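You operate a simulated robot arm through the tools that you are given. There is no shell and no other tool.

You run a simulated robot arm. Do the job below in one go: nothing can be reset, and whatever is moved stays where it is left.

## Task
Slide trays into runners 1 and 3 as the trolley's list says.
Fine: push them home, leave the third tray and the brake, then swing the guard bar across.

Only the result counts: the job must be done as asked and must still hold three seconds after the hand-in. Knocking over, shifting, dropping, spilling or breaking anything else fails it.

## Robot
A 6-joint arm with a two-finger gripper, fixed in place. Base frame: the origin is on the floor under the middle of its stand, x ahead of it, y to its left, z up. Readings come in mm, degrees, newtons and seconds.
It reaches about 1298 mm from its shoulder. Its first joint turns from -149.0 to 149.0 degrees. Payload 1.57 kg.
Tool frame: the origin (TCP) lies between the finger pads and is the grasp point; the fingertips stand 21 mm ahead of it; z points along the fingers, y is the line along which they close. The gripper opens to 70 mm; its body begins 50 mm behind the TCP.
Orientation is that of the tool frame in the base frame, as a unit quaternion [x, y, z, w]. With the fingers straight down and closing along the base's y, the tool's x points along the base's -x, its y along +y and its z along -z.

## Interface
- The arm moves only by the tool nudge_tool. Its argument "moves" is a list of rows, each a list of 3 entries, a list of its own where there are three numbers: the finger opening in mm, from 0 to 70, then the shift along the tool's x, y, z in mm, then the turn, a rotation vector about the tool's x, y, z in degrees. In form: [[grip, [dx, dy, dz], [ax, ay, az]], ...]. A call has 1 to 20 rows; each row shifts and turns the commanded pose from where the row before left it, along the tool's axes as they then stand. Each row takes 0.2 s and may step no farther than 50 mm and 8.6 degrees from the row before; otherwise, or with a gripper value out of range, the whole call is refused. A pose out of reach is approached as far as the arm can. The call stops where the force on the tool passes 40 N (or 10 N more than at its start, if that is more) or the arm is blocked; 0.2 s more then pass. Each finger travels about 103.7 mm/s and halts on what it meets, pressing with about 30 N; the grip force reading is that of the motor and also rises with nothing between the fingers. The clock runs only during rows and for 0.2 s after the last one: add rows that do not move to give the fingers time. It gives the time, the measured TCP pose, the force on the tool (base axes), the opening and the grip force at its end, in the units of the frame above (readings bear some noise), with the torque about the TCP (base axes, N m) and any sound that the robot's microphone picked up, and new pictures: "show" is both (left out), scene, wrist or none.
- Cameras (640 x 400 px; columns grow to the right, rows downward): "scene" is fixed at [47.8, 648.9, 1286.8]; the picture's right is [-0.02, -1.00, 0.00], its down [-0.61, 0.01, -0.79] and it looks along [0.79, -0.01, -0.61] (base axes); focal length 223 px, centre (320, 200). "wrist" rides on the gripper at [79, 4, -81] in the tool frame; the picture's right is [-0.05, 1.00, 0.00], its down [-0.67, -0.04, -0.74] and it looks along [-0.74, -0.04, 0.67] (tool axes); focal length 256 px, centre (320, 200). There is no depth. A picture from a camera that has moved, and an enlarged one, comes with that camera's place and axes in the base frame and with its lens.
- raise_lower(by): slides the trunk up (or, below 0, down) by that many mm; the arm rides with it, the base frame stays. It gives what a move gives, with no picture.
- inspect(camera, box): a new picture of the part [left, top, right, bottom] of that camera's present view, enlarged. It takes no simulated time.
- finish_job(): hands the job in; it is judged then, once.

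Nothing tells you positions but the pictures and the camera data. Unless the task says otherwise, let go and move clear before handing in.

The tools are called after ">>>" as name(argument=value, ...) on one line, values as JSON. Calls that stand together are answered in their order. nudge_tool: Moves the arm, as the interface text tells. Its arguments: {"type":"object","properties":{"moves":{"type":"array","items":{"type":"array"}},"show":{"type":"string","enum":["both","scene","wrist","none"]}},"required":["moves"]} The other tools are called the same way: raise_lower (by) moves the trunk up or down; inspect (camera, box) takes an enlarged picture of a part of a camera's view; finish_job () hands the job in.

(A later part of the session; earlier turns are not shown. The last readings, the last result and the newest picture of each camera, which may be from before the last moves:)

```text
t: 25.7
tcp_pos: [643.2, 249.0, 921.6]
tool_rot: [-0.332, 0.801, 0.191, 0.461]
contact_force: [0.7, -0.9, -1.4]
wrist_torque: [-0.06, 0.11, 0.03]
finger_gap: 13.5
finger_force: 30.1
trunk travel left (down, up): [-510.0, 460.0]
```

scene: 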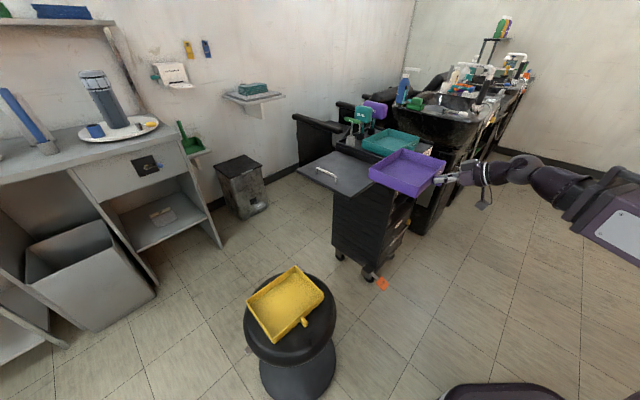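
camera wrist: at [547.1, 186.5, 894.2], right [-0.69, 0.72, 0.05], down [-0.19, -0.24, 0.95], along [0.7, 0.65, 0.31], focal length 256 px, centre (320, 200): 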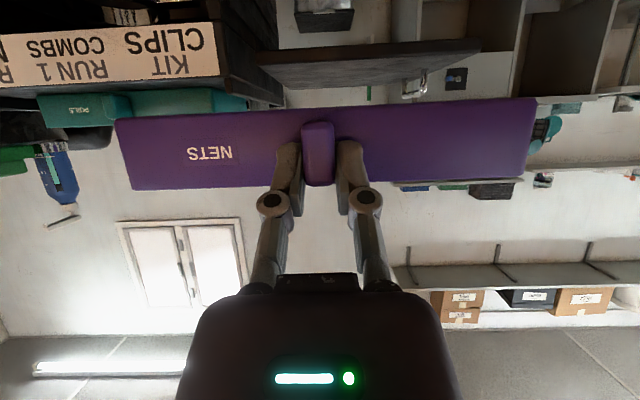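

Commands re-base on the actual pose each call, which is good. I'll carry the tray right in front of the trolley's runner column and back it off a bit.

>>> nudge_tool(moves=[[5, [0, -25.2, 0], [0, 0, 0]], [5, [0, -25.2, 0], [0, 0, 0]], [5, [6, -25.2, -10.4], [0, 0, 0]], [5, [6, -25.2, -10.4], [0, 0, 0]], [5, [6, -25.2, -10.4], [0, 0, 0]], [5, [6, -25.2, -10.4], [0, 0, 0]], [5, [6, -25.2, -10.4], [0, 0, 0]], [5, [6, -25.2, -10.4], [0, 0, 0]], [5, [6, -25.2, -10.4], [0, 0, 0]]], show="both")

```text
t: 27.7
tcp_pos: [745.6, 30.7, 921.1]
tool_rot: [-0.332, 0.801, 0.19, 0.461]
contact_force: [0.5, 0.0, -1.6]
wrist_torque: [-0.08, 0.1, 0.01]
finger_gap: 13.4
finger_force: 30.1
trunk travel left (down, up): [-510.0, 460.0]
camera wrist: at [664.3, -45.3, 894.2], right [-0.69, 0.72, 0.05], down [-0.19, -0.24, 0.95], along [0.7, 0.65, 0.31], focal length 256 px, centre (320, 200)
```

scene: 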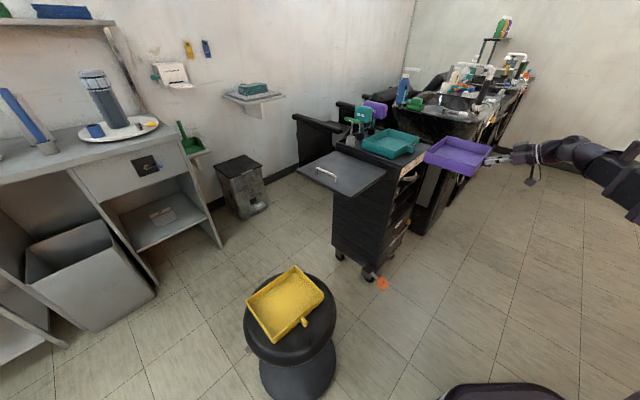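
wrist: 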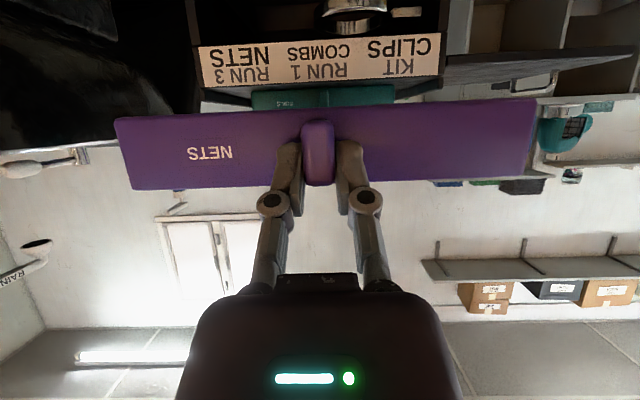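

The tray is now lined up in front of the runner column. I'll lower it to just above runner 3's level and check the alignment.

>>> raise_lower(by=-320)

>>> nudge_tool(moves=[[5, [0, 0, 0], [0, 0, 0]]], show="both")

>>> inspect(camera="wrist", box=[100, 0, 540, 200])

>>> inspect(camera="scene", box=[380, 130, 540, 250])

```text
t: 30.9
tcp_pos: [745.2, 30.4, 600.9]
tool_rot: [-0.332, 0.801, 0.19, 0.46]
contact_force: [0.3, -0.2, -1.0]
wrist_torque: [-0.1, 0.12, 0.02]
finger_gap: 13.4
finger_force: 29.7
trunk travel left (down, up): [-190.0, 780.0]
```

```text
t: 31.3
tcp_pos: [745.1, 30.4, 600.8]
tool_rot: [-0.333, 0.801, 0.19, 0.46]
contact_force: [0.4, -0.9, -0.5]
wrist_torque: [-0.09, 0.08, 0.01]
finger_gap: 13.1
finger_force: 29.3
trunk travel left (down, up): [-190.0, 780.0]
camera wrist: at [663.9, -45.1, 574.2], right [-0.69, 0.73, 0.05], down [-0.19, -0.24, 0.95], along [0.7, 0.64, 0.31], focal length 256 px, centre (320, 200)
```

scene: 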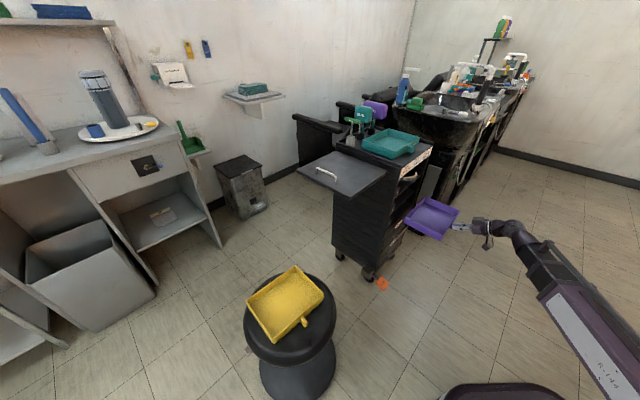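
wrist: 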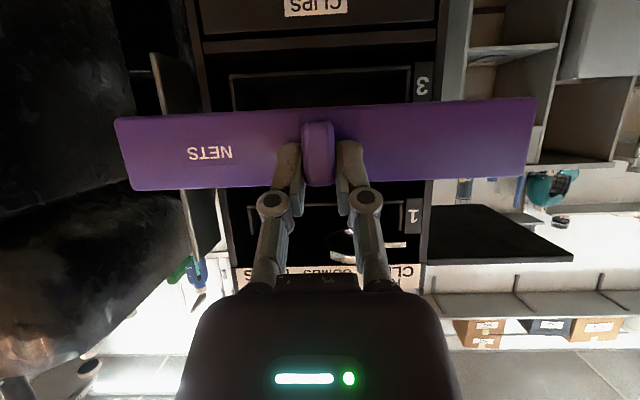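

```text
1.45 times, centred on (320, 100) of wrist
camera zoom: at [663.9, -45.1, 574.2], right [-0.69, 0.73, 0.05], down [-0.19, -0.24, 0.95], along [0.7, 0.64, 0.31], focal length 372 px, centre (320, 346)
```

zoom: 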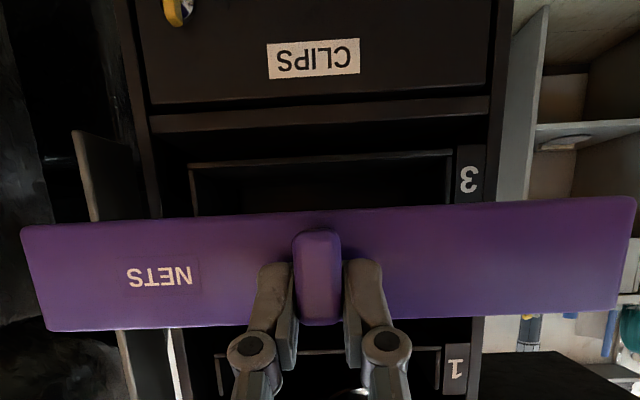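

```text
3.33 times, centred on (460, 190) of scene
camera zoom: at [47.8, 648.9, 1286.8], right [-0.02, -1.0, 0.0], down [-0.61, 0.01, -0.79], along [0.79, -0.01, -0.61], focal length 742 px, centre (-147, 233)
```

zoom: 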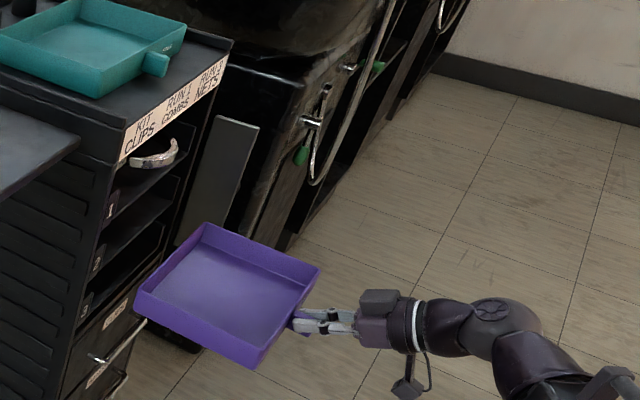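

>>> inspect(camera="wrist", box=[190, 20, 450, 130])

>>> inspect(camera="wrist", box=[370, 50, 450, 110])

>>> inspect(camera="wrist", box=[190, 50, 270, 120])

```text
2.46 times, centred on (320, 75) of wrist
camera zoom: at [663.9, -45.1, 574.2], right [-0.69, 0.73, 0.05], down [-0.19, -0.24, 0.95], along [0.7, 0.64, 0.31], focal length 630 px, centre (320, 508)
```

zoom: 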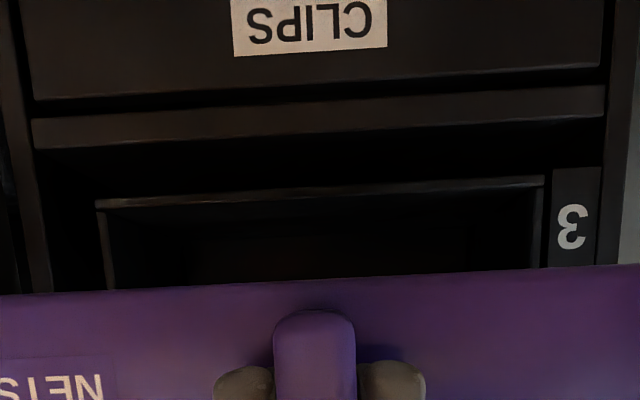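

```text
6.67 times, centred on (410, 80) of wrist
camera zoom: at [663.9, -45.1, 574.2], right [-0.69, 0.73, 0.05], down [-0.19, -0.24, 0.95], along [0.7, 0.64, 0.31], focal length 1707 px, centre (-280, 1000)
```

zoom: 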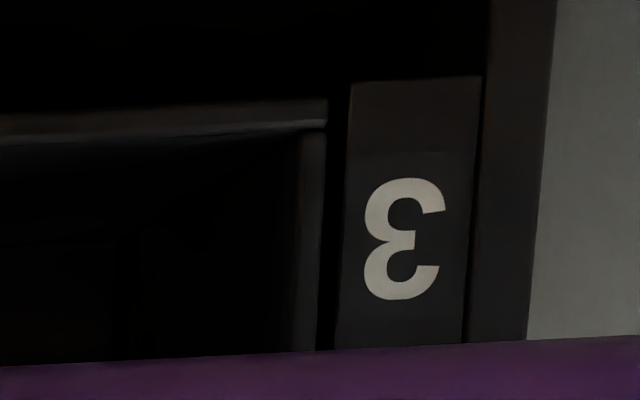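

```text
5.71 times, centred on (230, 85) of wrist
camera zoom: at [663.9, -45.1, 574.2], right [-0.69, 0.73, 0.05], down [-0.19, -0.24, 0.95], along [0.7, 0.64, 0.31], focal length 1463 px, centre (834, 857)
```

zoom: 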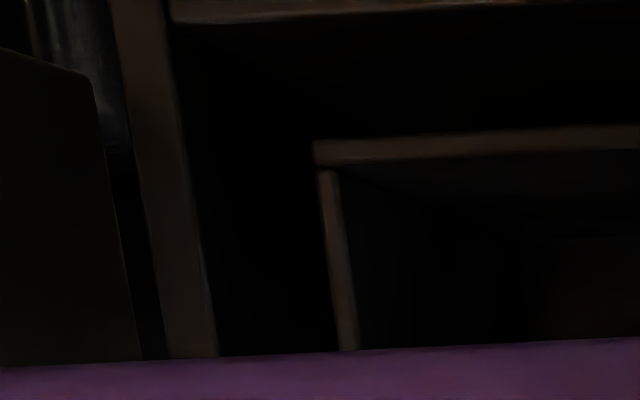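

The runner's inner width is about 226 mm, centred at l ≈ -509, and its floor is near z 518. I'll shift 4 mm right, lower to mid-channel height, and approach to just short of the opening.

>>> raise_lower(by=-33)

>>> nudge_tool(moves=[[5, [-5.5, -2, 9.5], [0, 0, 0]], [5, [-10, -2, 17.3], [0, 0, 0]], [5, [-6, 0, 10.4], [0, 0, 0]], [5, [0, 0, 0], [0, 0, 0]]], show="both")

>>> inspect(camera="scene", box=[380, 150, 480, 250])

>>> inspect(camera="wrist", box=[100, 0, 540, 200])

```text
t: 32.0
tcp_pos: [745.9, 30.8, 566.3]
tool_rot: [-0.331, 0.801, 0.19, 0.46]
contact_force: [0.5, -0.9, -0.7]
wrist_torque: [-0.08, 0.09, 0.05]
finger_gap: 13.2
finger_force: 30.2
trunk travel left (down, up): [-157.0, 813.0]
```

```text
t: 33.0
tcp_pos: [779.1, 58.4, 567.1]
tool_rot: [-0.333, 0.802, 0.19, 0.459]
contact_force: [-0.5, 0.7, -1.4]
wrist_torque: [-0.09, 0.13, -0.02]
finger_gap: 13.3
finger_force: 29.8
trunk travel left (down, up): [-157.0, 813.0]
camera wrist: at [697.0, -17.9, 541.1], right [-0.69, 0.73, 0.05], down [-0.19, -0.24, 0.95], along [0.7, 0.65, 0.3], focal length 256 px, centre (320, 200)
```

scene: 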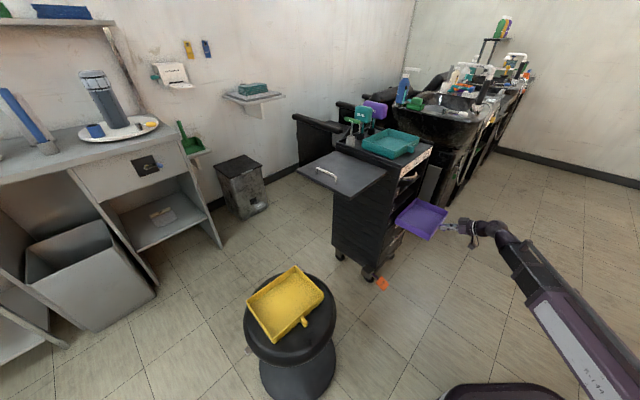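
wrist: 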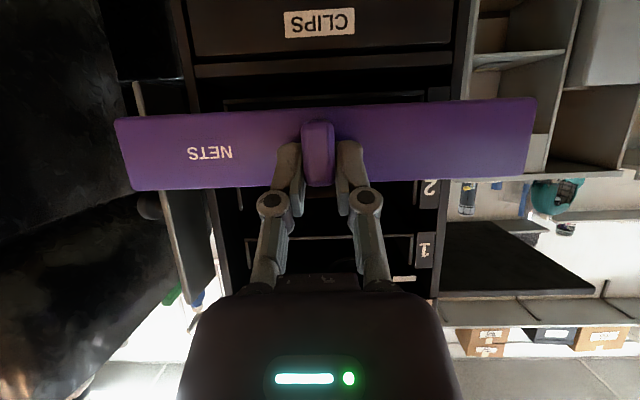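

```text
4.00 times, centred on (430, 200) of scene
camera zoom: at [47.8, 648.9, 1286.8], right [-0.02, -1.0, 0.0], down [-0.61, 0.01, -0.79], along [0.79, -0.01, -0.61], focal length 891 px, centre (-120, 200)
```

zoom: 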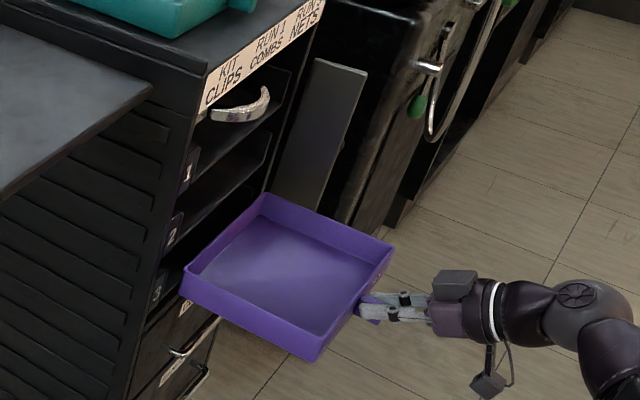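

```text
1.45 times, centred on (320, 100) of wrist
camera zoom: at [697.0, -17.9, 541.1], right [-0.69, 0.73, 0.05], down [-0.19, -0.24, 0.95], along [0.7, 0.65, 0.3], focal length 372 px, centre (320, 346)
```

zoom: 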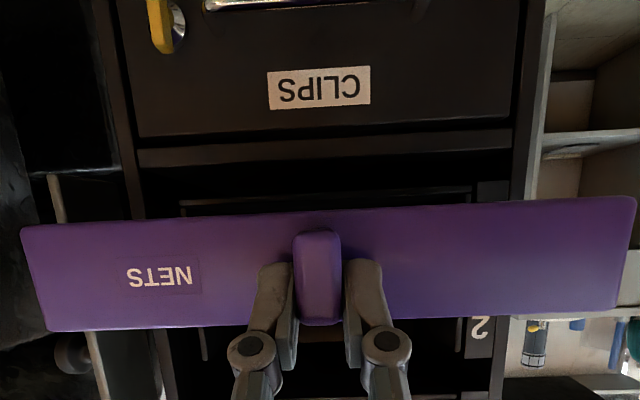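

The tray looks straight and level in front of runner 3. I'll enter slowly and watch the forces.

>>> nudge_tool(moves=[[5, [-5, 0, 8.66], [0, 0, 0]], [5, [-5, 0, 8.66], [0, 0, 0]], [5, [-5, 0, 8.66], [0, 0, 0]], [5, [-5, 0, 8.66], [0, 0, 0]], [5, [-5, 0, 8.66], [0, 0, 0]]], show="both")

>>> inspect(camera="scene", box=[380, 150, 480, 250])

>>> inspect(camera="wrist", box=[100, 0, 540, 200])

```text
t: 34.2
tcp_pos: [814.3, 95.5, 567.7]
tool_rot: [-0.332, 0.801, 0.191, 0.461]
contact_force: [-0.5, 0.5, -0.7]
wrist_torque: [-0.07, 0.11, -0.01]
finger_gap: 13.4
finger_force: 29.9
trunk travel left (down, up): [-157.0, 813.0]
camera wrist: at [732.4, 18.8, 541.2], right [-0.69, 0.73, 0.05], down [-0.19, -0.24, 0.95], along [0.7, 0.64, 0.31], focal length 256 px, centre (320, 200)
```

scene: 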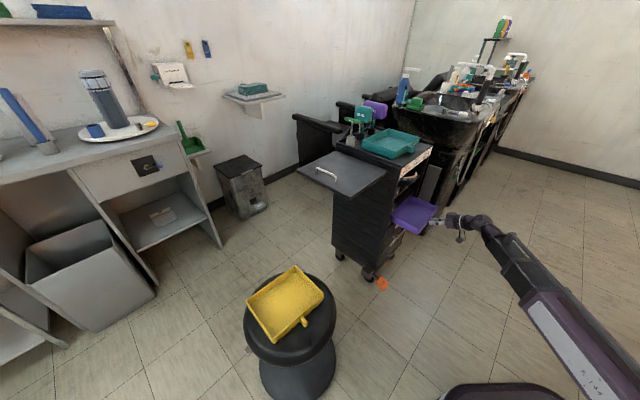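
wrist: 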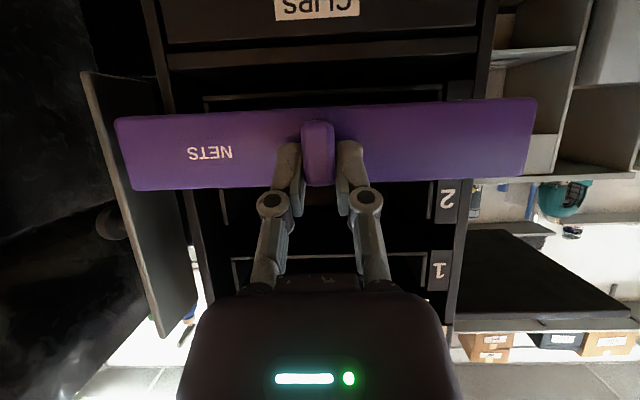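

```text
4.00 times, centred on (430, 200) of scene
camera zoom: at [47.8, 648.9, 1286.8], right [-0.02, -1.0, 0.0], down [-0.61, 0.01, -0.79], along [0.79, -0.01, -0.61], focal length 891 px, centre (-120, 200)
```

zoom: 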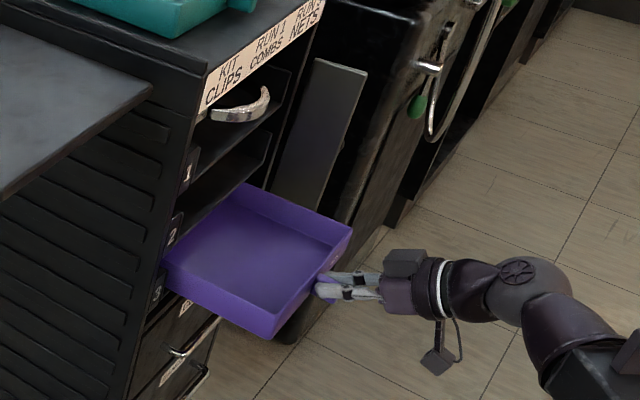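

```text
1.45 times, centred on (320, 100) of wrist
camera zoom: at [732.4, 18.8, 541.2], right [-0.69, 0.73, 0.05], down [-0.19, -0.24, 0.95], along [0.7, 0.64, 0.31], focal length 372 px, centre (320, 346)
```

zoom: 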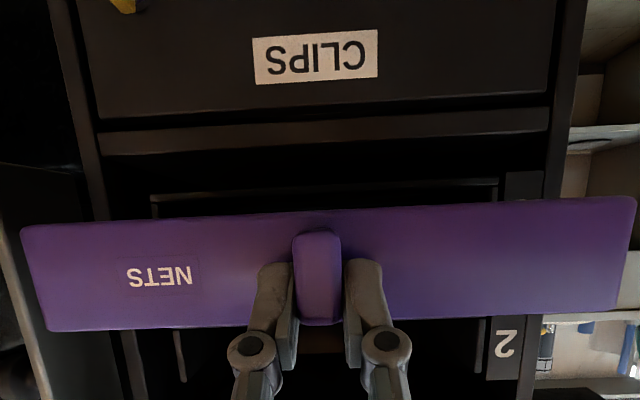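

It entered cleanly with no contact force. I'll keep sliding it in.

>>> nudge_tool(moves=[[5, [-5, -0.2, 8.66], [0, 0, 0]], [5, [-5, -0.2, 8.66], [0, 0, 0]], [5, [-5, 0, 8.66], [0, 0, 0]], [5, [-5, 0, 8.66], [0, 0, 0]], [5, [-5, 0, 8.66], [0, 0, 0]], [5, [-5, 0, 8.66], [0, 0, 0]], [5, [-5, 0, 8.66], [0, 0, 0]], [5, [-5, 0, 8.66], [0, 0, 0]]], show="both")

>>> inspect(camera="scene", box=[380, 150, 480, 250])

>>> inspect(camera="wrist", box=[100, 0, 540, 200])

```text
t: 36.0
tcp_pos: [870.5, 149.2, 568.4]
tool_rot: [-0.332, 0.802, 0.189, 0.459]
contact_force: [-0.1, -0.8, -0.6]
wrist_torque: [-0.11, 0.07, 0.01]
finger_gap: 13.5
finger_force: 30.0
trunk travel left (down, up): [-157.0, 813.0]
camera wrist: at [790.0, 73.4, 541.1], right [-0.69, 0.73, 0.05], down [-0.19, -0.24, 0.95], along [0.7, 0.64, 0.3], focal length 256 px, centre (320, 200)
```

scene: 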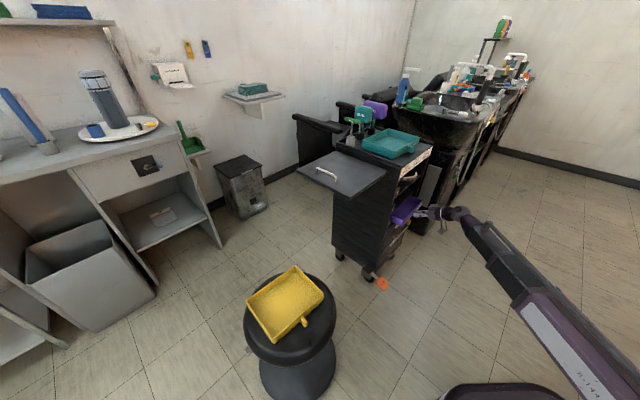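
wrist: 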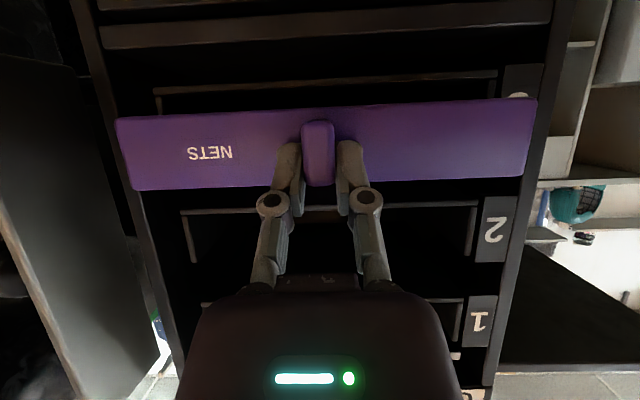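

```text
4.00 times, centred on (430, 200) of scene
camera zoom: at [47.8, 648.9, 1286.8], right [-0.02, -1.0, 0.0], down [-0.61, 0.01, -0.79], along [0.79, -0.01, -0.61], focal length 891 px, centre (-120, 200)
```

zoom: 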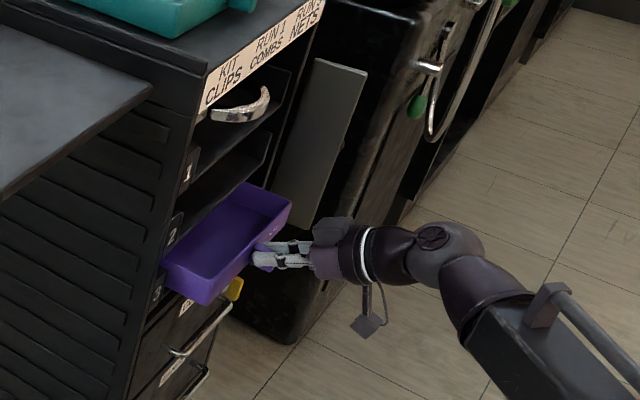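

```text
1.45 times, centred on (320, 100) of wrist
camera zoom: at [790.0, 73.4, 541.1], right [-0.69, 0.73, 0.05], down [-0.19, -0.24, 0.95], along [0.7, 0.64, 0.3], focal length 372 px, centre (320, 346)
```

zoom: 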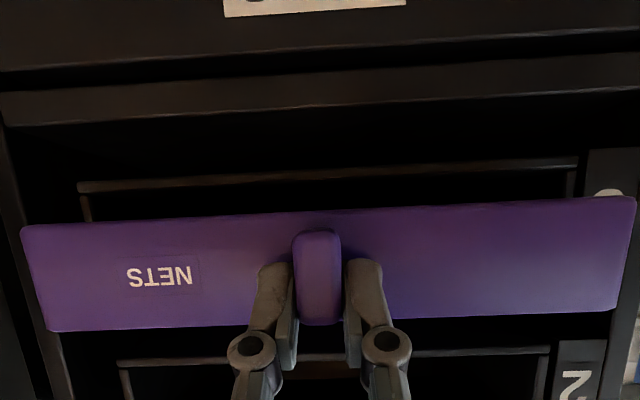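

The tray is 105 mm in with no contact, about 17 mm above the runner floor. I'll lower it near the floor, then continue inward.

>>> raise_lower(by=-12)

>>> nudge_tool(moves=[[5, [-5, 0.2, 8.66], [0, 0, 0]], [5, [-5, 0.2, 8.66], [0, 0, 0]], [5, [-5, 0, 8.66], [0, 0, 0]]], show="both")

>>> inspect(camera="wrist", box=[60, 0, 580, 220])

>>> inspect(camera="scene", box=[380, 150, 480, 250])

```text
t: 36.6
tcp_pos: [870.6, 149.9, 554.5]
tool_rot: [-0.332, 0.802, 0.19, 0.459]
contact_force: [0.2, 0.0, -0.9]
wrist_torque: [-0.11, 0.08, -0.02]
finger_gap: 13.3
finger_force: 29.7
trunk travel left (down, up): [-145.0, 825.0]
```

```text
t: 37.5
tcp_pos: [891.9, 171.6, 556.2]
tool_rot: [-0.332, 0.802, 0.19, 0.458]
contact_force: [-0.1, 0.5, -1.5]
wrist_torque: [-0.1, 0.1, 0.0]
finger_gap: 13.2
finger_force: 30.0
trunk travel left (down, up): [-145.0, 825.0]
camera wrist: at [810.7, 95.1, 529.1], right [-0.69, 0.73, 0.05], down [-0.19, -0.24, 0.95], along [0.7, 0.65, 0.3], focal length 256 px, centre (320, 200)
```

scene: 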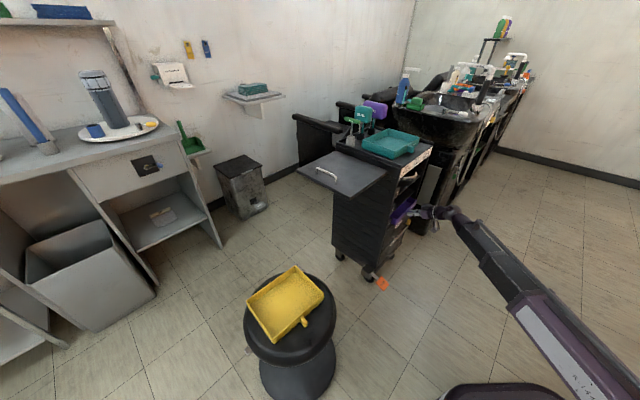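
wrist: 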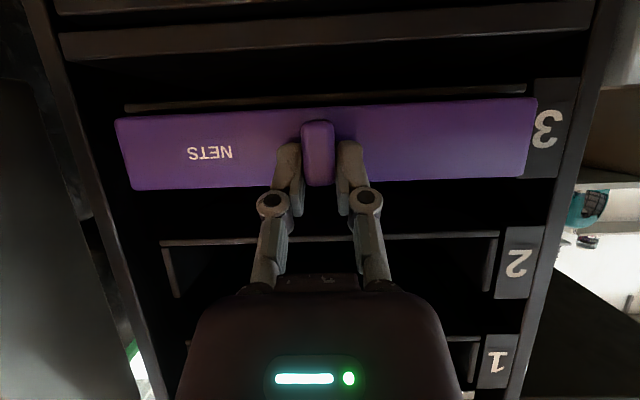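

```text
1.23 times, centred on (320, 110) of wrist
camera zoom: at [810.7, 95.1, 529.1], right [-0.69, 0.73, 0.05], down [-0.19, -0.24, 0.95], along [0.7, 0.65, 0.3], focal length 315 px, centre (320, 311)
```

zoom: 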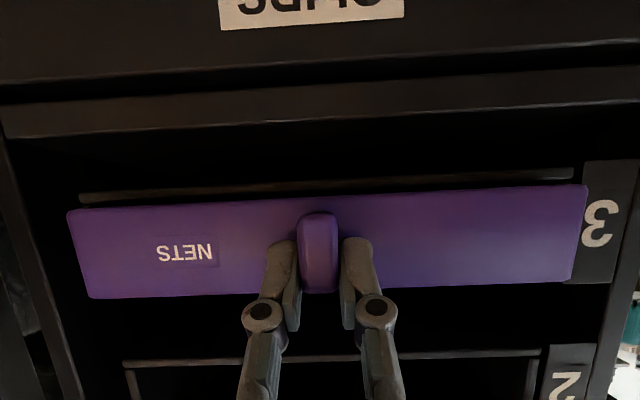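

```text
4.00 times, centred on (430, 200) of scene
camera zoom: at [47.8, 648.9, 1286.8], right [-0.02, -1.0, 0.0], down [-0.61, 0.01, -0.79], along [0.79, -0.01, -0.61], focal length 891 px, centre (-120, 200)
```

zoom: 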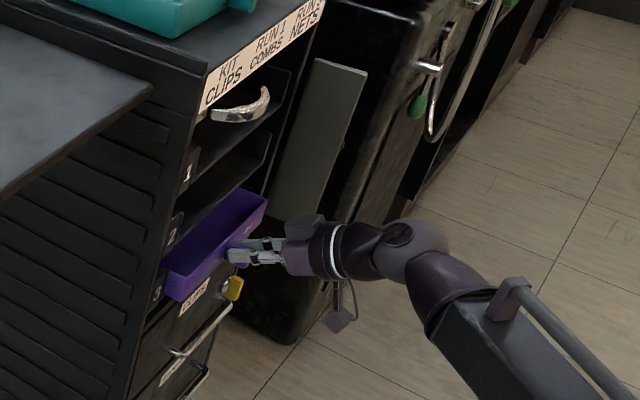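

>>> raise_lower(by=-4)

>>> nudge_tool(moves=[[5, [-4, 0, 6.93], [0, 0, 0]], [5, [-4, 0, 6.93], [0, 0, 0]]], show="wrist")

>>> inspect(camera="wrist", box=[60, 0, 580, 220])

```text
t: 38.0
tcp_pos: [891.9, 170.5, 552.6]
tool_rot: [-0.332, 0.801, 0.19, 0.46]
contact_force: [1.6, 0.8, 9.2]
wrist_torque: [0.57, -0.57, -0.01]
finger_gap: 13.2
finger_force: 30.2
trunk travel left (down, up): [-141.0, 829.0]
```

```text
t: 38.6
tcp_pos: [903.6, 182.7, 552.3]
tool_rot: [-0.332, 0.802, 0.189, 0.459]
contact_force: [-2.7, -3.0, 11.4]
wrist_torque: [0.33, -0.29, 0.01]
finger_gap: 13.6
finger_force: 30.1
trunk travel left (down, up): [-141.0, 829.0]
camera wrist: at [821.2, 106.3, 526.2], right [-0.69, 0.73, 0.04], down [-0.19, -0.24, 0.95], along [0.7, 0.64, 0.3], focal length 256 px, centre (320, 200)
```

wrist: 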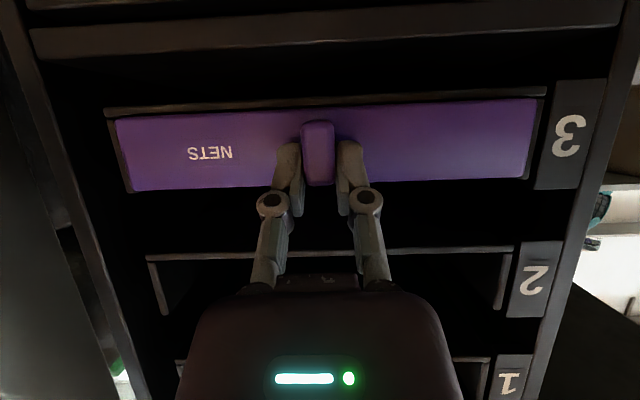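

```text
1.23 times, centred on (320, 110) of wrist
camera zoom: at [821.2, 106.3, 526.2], right [-0.69, 0.73, 0.04], down [-0.19, -0.24, 0.95], along [0.7, 0.64, 0.3], focal length 315 px, centre (320, 311)
```

zoom: 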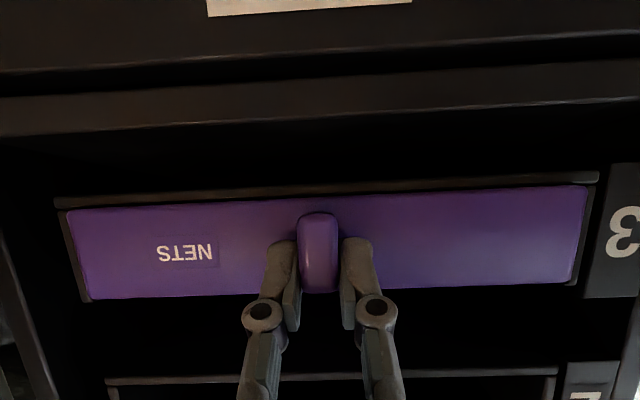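

The tray is touching the runner floor lightly and sits centred between the flanges. I'll ease up slightly and push the rest of the way in small steps, watching for the stop.

>>> raise_lower(by=1.5)

>>> nudge_tool(moves=[[5, [-2, 0, 3.46], [0, 0, 0]], [5, [-2, 0, 3.46], [0, 0, 0]]], show="none")

>>> nudge_tool(moves=[[5, [-2, 0, 3.46], [0, 0, 0]], [5, [-2, 0, 3.46], [0, 0, 0]]], show="wrist")

```text
t: 39.1
tcp_pos: [903.2, 182.9, 553.1]
tool_rot: [-0.332, 0.802, 0.19, 0.459]
contact_force: [-1.0, -0.8, 1.4]
wrist_torque: [0.2, -0.2, -0.05]
finger_gap: 13.4
finger_force: 30.2
trunk travel left (down, up): [-142.0, 828.0]
```

```text
t: 39.7
tcp_pos: [907.7, 188.5, 552.3]
tool_rot: [-0.333, 0.802, 0.19, 0.458]
contact_force: [-0.1, -0.6, -0.3]
wrist_torque: [-0.02, 0.01, -0.01]
finger_gap: 13.4
finger_force: 29.8
trunk travel left (down, up): [-142.0, 828.0]
```

```text
t: 40.3
tcp_pos: [913.2, 192.5, 553.7]
tool_rot: [-0.333, 0.802, 0.19, 0.459]
contact_force: [-19.4, -21.3, -0.3]
wrist_torque: [-0.24, 0.21, 0.0]
finger_gap: 13.8
finger_force: 29.6
trunk travel left (down, up): [-142.0, 828.0]
camera wrist: at [831.4, 116.4, 527.3], right [-0.69, 0.73, 0.04], down [-0.19, -0.24, 0.95], along [0.7, 0.65, 0.3], focal length 256 px, centre (320, 200)
```

wrist: 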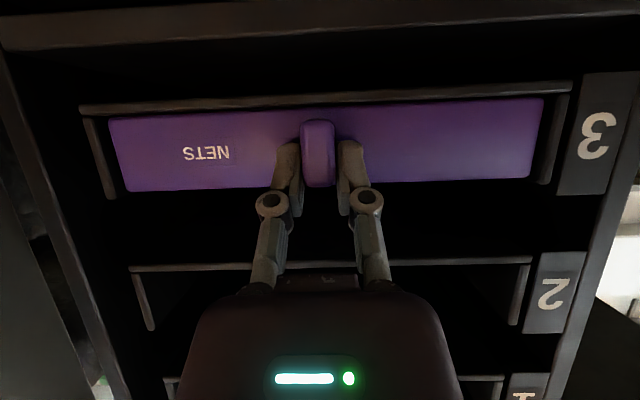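

The tray met a firm stop (about 29 N inward) with its front flush, so it looks home. I'll release the knob and back away.

>>> nudge_tool(moves=[[25, [0, 0, 0], [0, 0, 0]], [45, [0, 0, 0], [0, 0, 0]], [45, [0, 0, 0], [0, 0, 0]]], show="wrist")

>>> inspect(camera="wrist", box=[60, 40, 600, 240])

>>> inspect(camera="scene", box=[380, 150, 480, 250])

```text
t: 41.1
tcp_pos: [914.6, 194.0, 552.4]
tool_rot: [-0.332, 0.802, 0.19, 0.46]
contact_force: [-0.6, 0.0, 0.5]
wrist_torque: [0.01, 0.02, 0.0]
finger_gap: 45.8
finger_force: 0.4
trunk travel left (down, up): [-142.0, 828.0]
camera wrist: at [833.4, 118.3, 526.7], right [-0.69, 0.73, 0.05], down [-0.19, -0.24, 0.95], along [0.7, 0.65, 0.3], focal length 256 px, centre (320, 200)
```

wrist: 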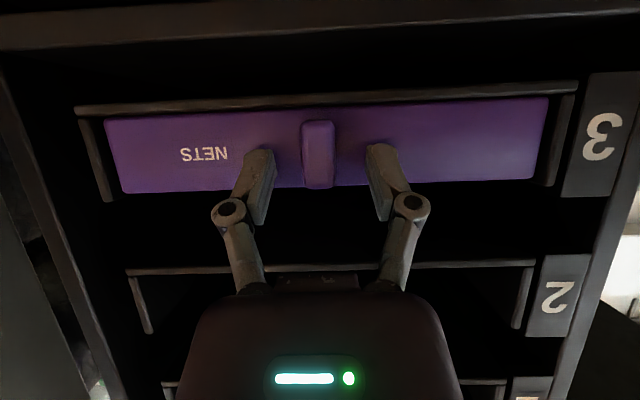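

```text
1.19 times, centred on (330, 140) of wrist
camera zoom: at [833.4, 118.3, 526.7], right [-0.69, 0.73, 0.05], down [-0.19, -0.24, 0.95], along [0.7, 0.65, 0.3], focal length 303 px, centre (308, 271)
```

zoom: 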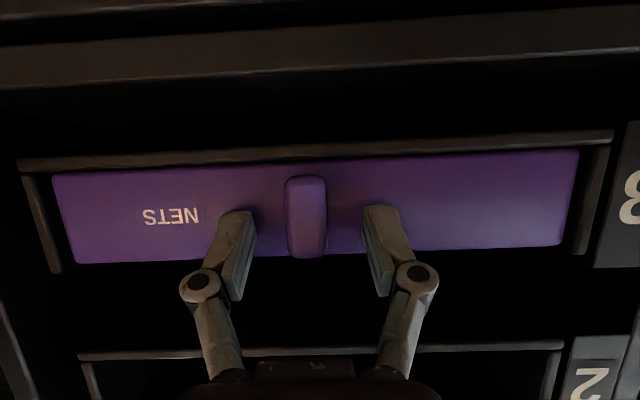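

```text
4.00 times, centred on (430, 200) of scene
camera zoom: at [47.8, 648.9, 1286.8], right [-0.02, -1.0, 0.0], down [-0.61, 0.01, -0.79], along [0.79, -0.01, -0.61], focal length 891 px, centre (-120, 200)
```

zoom: 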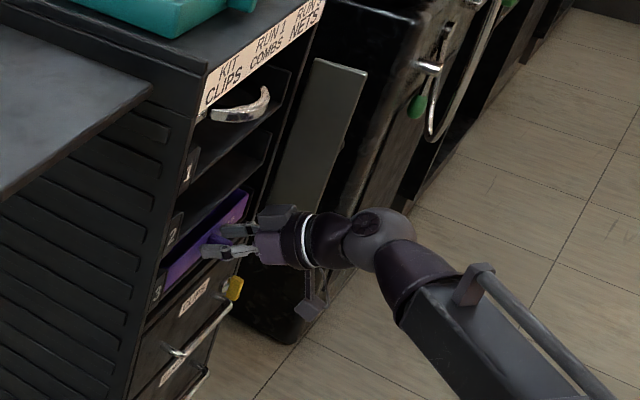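

NETS is in runner 3. I'll back straight out, check the result, and then go to the yellow tray.

>>> nudge_tool(moves=[[45, [10, 0, -17.3], [0, 0, 0]], [60, [15, 0, -26], [0, 0, 0]], [70, [15, 0, -26], [0, 0, 0]], [70, [15, 0, -26], [0, 0, 0]], [70, [15, 0, -26], [0, 0, 0]], [70, [15, 0, -26], [0, 0, 0]], [70, [15, 0, -26], [0, 0, 0]]], show="both")

>>> inspect(camera="wrist", box=[150, 0, 500, 200])

>>> inspect(camera="scene", box=[360, 140, 460, 240])

```text
t: 42.7
tcp_pos: [771.2, 53.2, 551.6]
tool_rot: [-0.332, 0.802, 0.189, 0.459]
contact_force: [-0.1, 0.4, -0.6]
wrist_torque: [0.0, 0.01, 0.0]
finger_gap: 70.0
finger_force: 0.1
trunk travel left (down, up): [-142.0, 828.0]
camera wrist: at [690.3, -23.3, 526.6], right [-0.69, 0.73, 0.05], down [-0.19, -0.24, 0.95], along [0.7, 0.64, 0.3], focal length 256 px, centre (320, 200)
```

scene: 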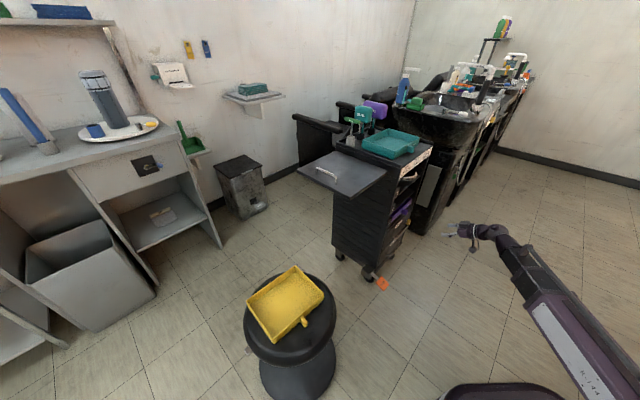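
wrist: 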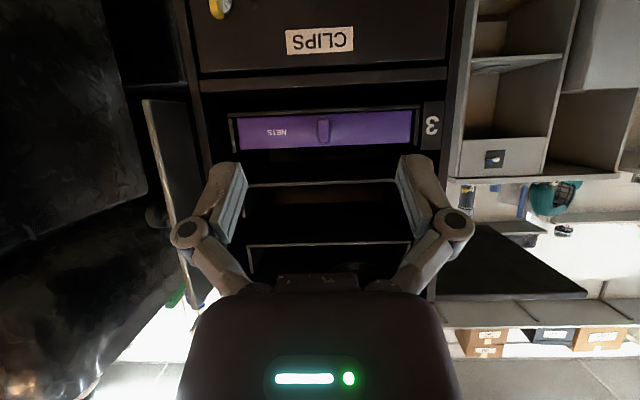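

```text
1.83 times, centred on (325, 100) of wrist
camera zoom: at [690.3, -23.3, 526.6], right [-0.69, 0.73, 0.05], down [-0.19, -0.24, 0.95], along [0.7, 0.64, 0.3], focal length 468 px, centre (311, 383)
```

zoom: 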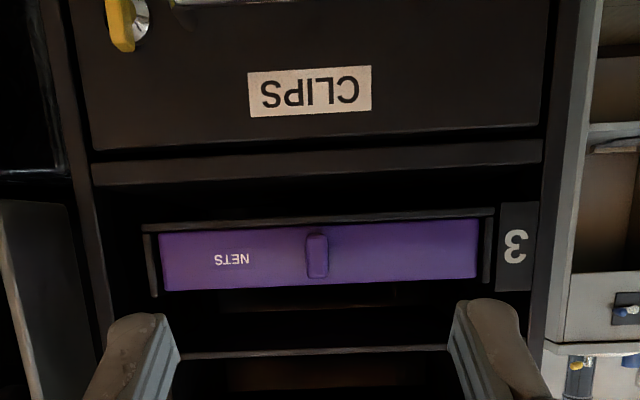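

```text
4.00 times, centred on (410, 190) of scene
camera zoom: at [47.8, 648.9, 1286.8], right [-0.02, -1.0, 0.0], down [-0.61, 0.01, -0.79], along [0.79, -0.01, -0.61], focal length 891 px, centre (-40, 240)
```

zoom: 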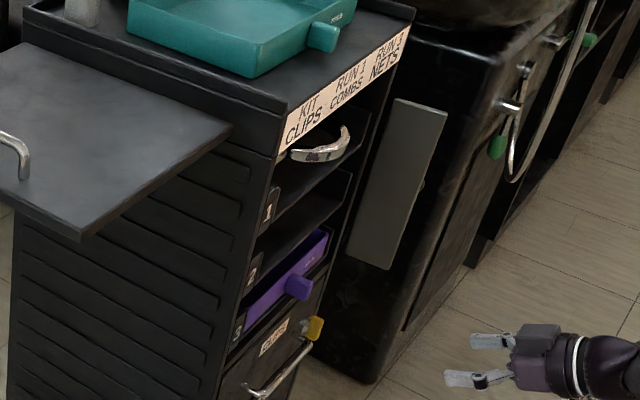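

NETS is seated in runner 3 with only its knob protruding, and the trolley hasn't moved. Next I'll raise, steepen the wrist, and travel to the stool on the left, keeping well clear of the leaf.

>>> raise_lower(by=190)

>>> nudge_tool(moves=[[70, [0, 0, 0], [0, 6, 0]], [70, [0, 0, 0], [0, 6, 0]], [70, [0, 0, 0], [0, 6, 0]], [70, [-14, 40, 12.6], [0, 0, 0]], [70, [-14, 40, 12.6], [0, 0, 0]], [70, [-14, 40, 12.6], [0, 0, 0]], [70, [-14, 40, 12.6], [0, 0, 0]], [70, [-14, 40, 12.6], [0, 0, 0]], [70, [-14, 40, 12.6], [0, 0, 0]], [70, [0, 45, 0], [0, 0, 0]], [70, [0, 45, 0], [0, 0, 0]]], show="scene")

```text
t: 44.8
tcp_pos: [772.4, 53.1, 743.4]
tool_rot: [-0.332, 0.802, 0.19, 0.46]
contact_force: [-0.3, 0.2, 0.0]
wrist_torque: [-0.02, 0.0, 0.03]
finger_gap: 69.9
finger_force: 0.1
trunk travel left (down, up): [-332.0, 638.0]
```

```text
t: 47.2
tcp_pos: [619.6, 364.3, 698.4]
tool_rot: [-0.358, 0.863, 0.137, 0.329]
contact_force: [0.2, -0.2, 0.0]
wrist_torque: [-0.02, 0.0, 0.04]
finger_gap: 69.7
finger_force: 0.0
out of reach, approached as far as the arm can: row 1, 2, 3, 9
trunk travel left (down, up): [-332.0, 638.0]
```

scene: 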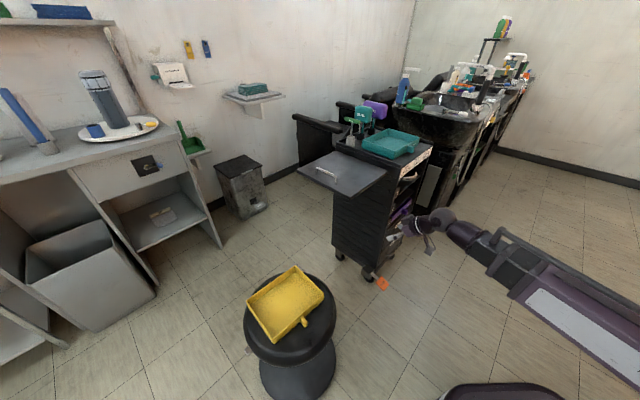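

>>> nudge_tool(moves=[[70, [-3, 44, 2.7], [0, 0, 0]], [70, [-3, 44, 2.7], [0, 0, 0]], [70, [0, 44, 0], [0, 0, 0]], [70, [0, 44, 0], [0, 0, 0]], [70, [0, 44, 0], [0, 0, 0]], [70, [0, 44, 0], [0, 0, 0]], [70, [5, 44, -4.5], [0, 0, 0]], [70, [5, 44, -4.5], [0, 0, 0]], [70, [5, 44, -4.5], [0, 0, 0]]], show="both")

```text
t: 49.2
tcp_pos: [328.2, 635.0, 697.9]
tool_rot: [-0.357, 0.864, 0.136, 0.328]
contact_force: [0.3, -0.5, -0.5]
wrist_torque: [0.04, -0.06, -0.03]
finger_gap: 70.2
finger_force: 0.1
out of reach, approached as far as the arm can: row 1
trunk travel left (down, up): [-332.0, 638.0]
camera wrist: at [244.7, 556.9, 707.1], right [-0.68, 0.73, 0.04], down [0.03, -0.02, 1.0], along [0.74, 0.68, 0.0], focal length 256 px, centre (320, 200)
```

scene: 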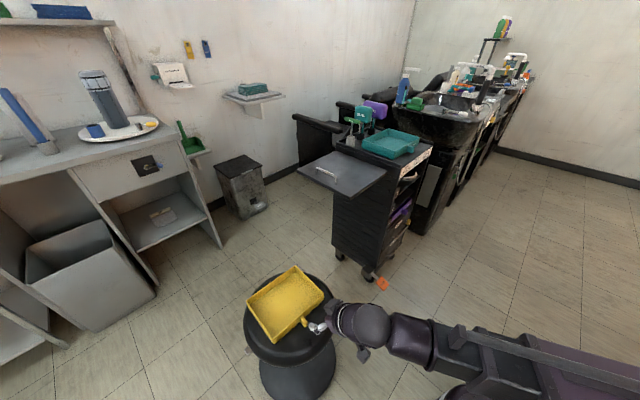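
wrist: 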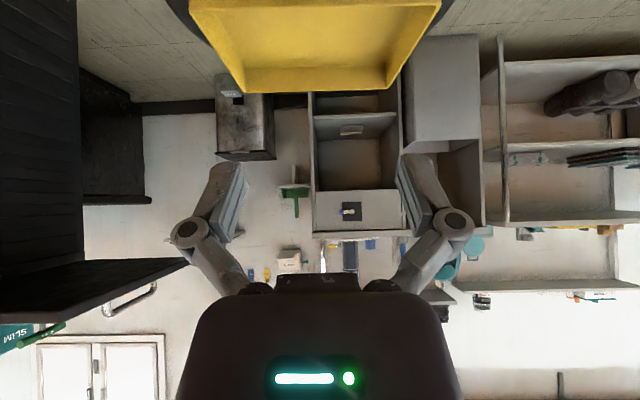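

>>> raise_lower(by=-100)

>>> nudge_tool(moves=[[70, [0, 0, 0], [0, 0, 0]]], show="both")

>>> inspect(camera="wrist", box=[160, 0, 480, 180])

>>> inspect(camera="scene", box=[230, 250, 390, 370])

```text
t: 50.5
tcp_pos: [329.0, 633.7, 597.8]
tool_rot: [-0.357, 0.864, 0.136, 0.329]
contact_force: [-0.4, 0.5, 0.3]
wrist_torque: [-0.01, -0.07, 0.02]
finger_gap: 70.1
finger_force: 0.0
trunk travel left (down, up): [-232.0, 738.0]
```

```text
t: 50.9
tcp_pos: [327.8, 634.3, 598.1]
tool_rot: [-0.358, 0.864, 0.136, 0.327]
contact_force: [0.0, -0.4, 0.9]
wrist_torque: [-0.01, 0.0, 0.0]
finger_gap: 69.8
finger_force: 0.1
trunk travel left (down, up): [-232.0, 738.0]
camera wrist: at [245.1, 556.5, 607.1], right [-0.68, 0.73, 0.03], down [0.03, -0.02, 1.0], along [0.73, 0.68, 0.0], focal length 256 px, centre (320, 200)
```

scene: 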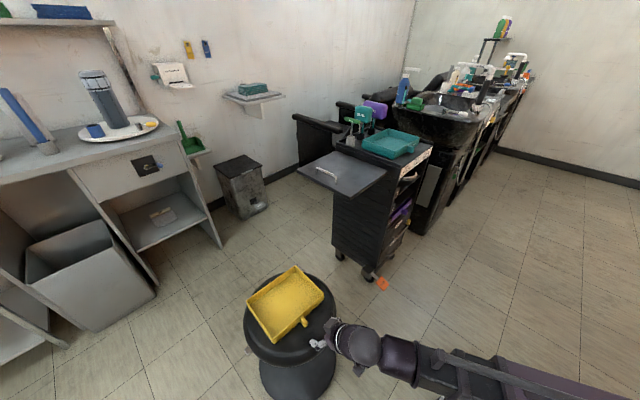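
wrist: 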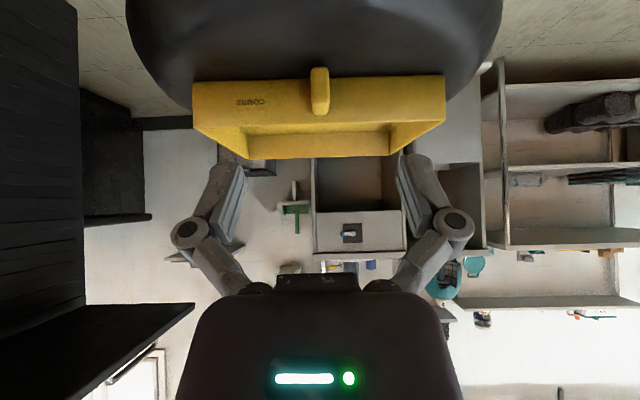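

```text
2.00 times, centred on (320, 90) of wrist
camera zoom: at [245.1, 556.5, 607.1], right [-0.68, 0.73, 0.03], down [0.03, -0.02, 1.0], along [0.73, 0.68, 0.0], focal length 512 px, centre (320, 420)
```

zoom: 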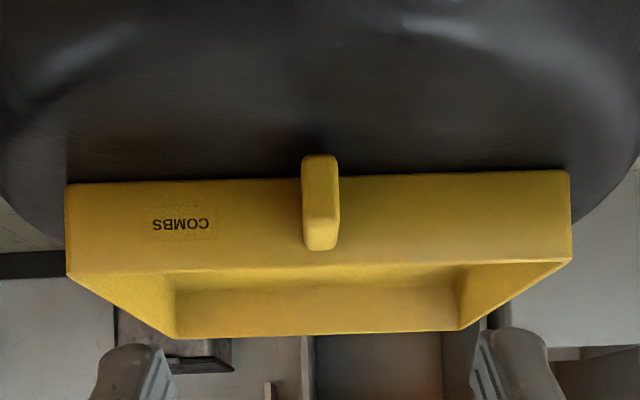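

```text
3.33 times, centred on (310, 310) of scene
camera zoom: at [47.8, 648.9, 1286.8], right [-0.02, -1.0, 0.0], down [-0.61, 0.01, -0.79], along [0.79, -0.01, -0.61], focal length 742 px, centre (353, -167)
```

zoom: 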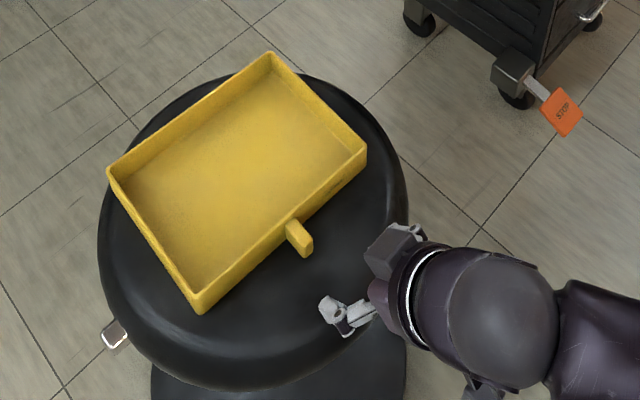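

The yellow COMBS tray sits on the seat at z ≈ 502, turned about 3.3° clockwise from my gripper. Its knob front is near n 756, l 215. I'll turn the wrist to match, lower, and approach the knob.

>>> nudge_tool(moves=[[70, [0, 0, 0], [2.19, 0, 2.47]], [70, [0, 0, 0], [0, 0, 0]]], show="none")

>>> raise_lower(by=-58)

>>> nudge_tool(moves=[[70, [-15, 1, 13.3], [0, 0, 0]], [70, [-15, 1, 13.3], [0, 0, 0]]], show="both")

>>> inspect(camera="wrist", box=[160, 20, 480, 220])

>>> inspect(camera="scene", box=[250, 270, 350, 350])

```text
t: 51.5
tcp_pos: [328.0, 634.2, 597.3]
tool_rot: [-0.332, 0.873, 0.126, 0.333]
contact_force: [-0.6, -0.6, 0.3]
wrist_torque: [-0.03, -0.03, 0.01]
finger_gap: 69.9
finger_force: 0.2
trunk travel left (down, up): [-232.0, 738.0]
```

```text
t: 52.5
tcp_pos: [327.9, 634.5, 539.6]
tool_rot: [-0.333, 0.873, 0.127, 0.332]
contact_force: [-0.2, 0.0, -0.6]
wrist_torque: [0.01, 0.03, 0.0]
finger_gap: 70.2
finger_force: 0.0
trunk travel left (down, up): [-174.0, 796.0]
```

```text
t: 53.1
tcp_pos: [356.3, 663.5, 539.6]
tool_rot: [-0.332, 0.874, 0.126, 0.331]
contact_force: [0.2, -0.1, 0.1]
wrist_torque: [-0.02, 0.02, -0.01]
finger_gap: 69.7
finger_force: 0.0
trunk travel left (down, up): [-174.0, 796.0]
camera wrist: at [268.5, 590.1, 549.1], right [-0.63, 0.77, 0.03], down [0.03, -0.02, 1.0], along [0.77, 0.64, -0.01], focal length 256 px, centre (320, 200)
```

scene: 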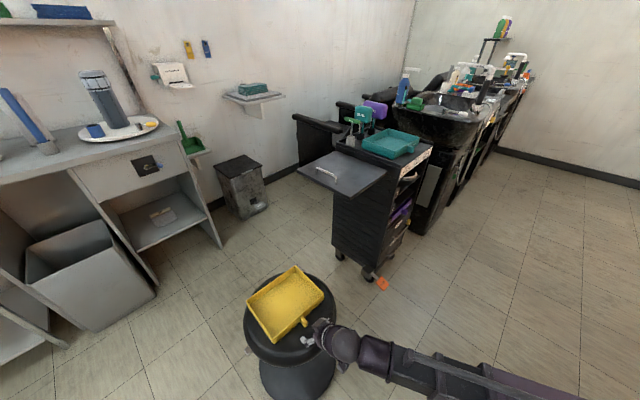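
wrist: 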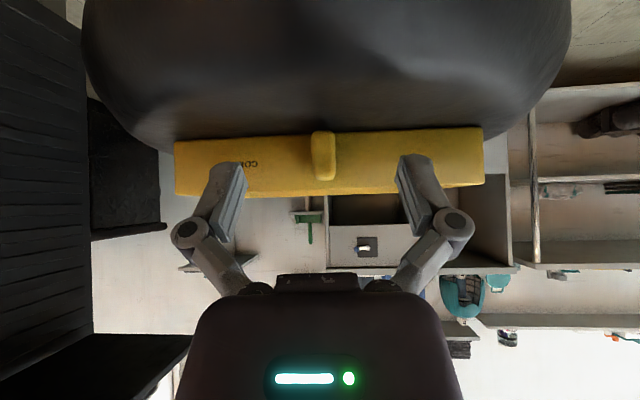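

```text
2.00 times, centred on (320, 120) of wrist
camera zoom: at [268.5, 590.1, 549.1], right [-0.63, 0.77, 0.03], down [0.03, -0.02, 1.0], along [0.77, 0.64, -0.01], focal length 512 px, centre (320, 360)
```

zoom: 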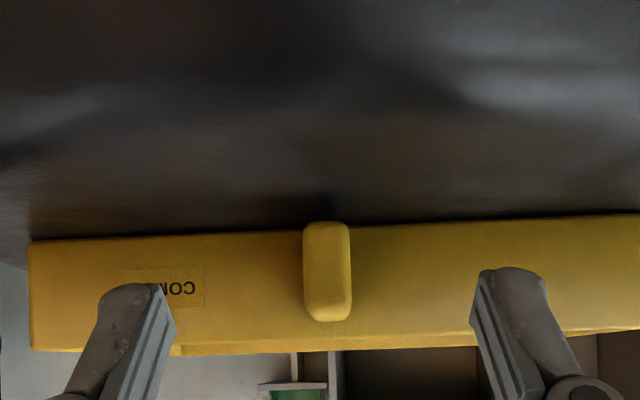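

```text
5.00 times, centred on (300, 310) of scene
camera zoom: at [47.8, 648.9, 1286.8], right [-0.02, -1.0, 0.0], down [-0.61, 0.01, -0.79], along [0.79, -0.01, -0.61], focal length 1114 px, centre (420, -350)
```

zoom: 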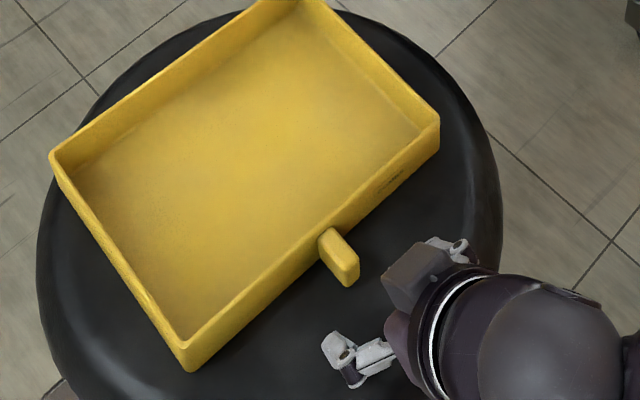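

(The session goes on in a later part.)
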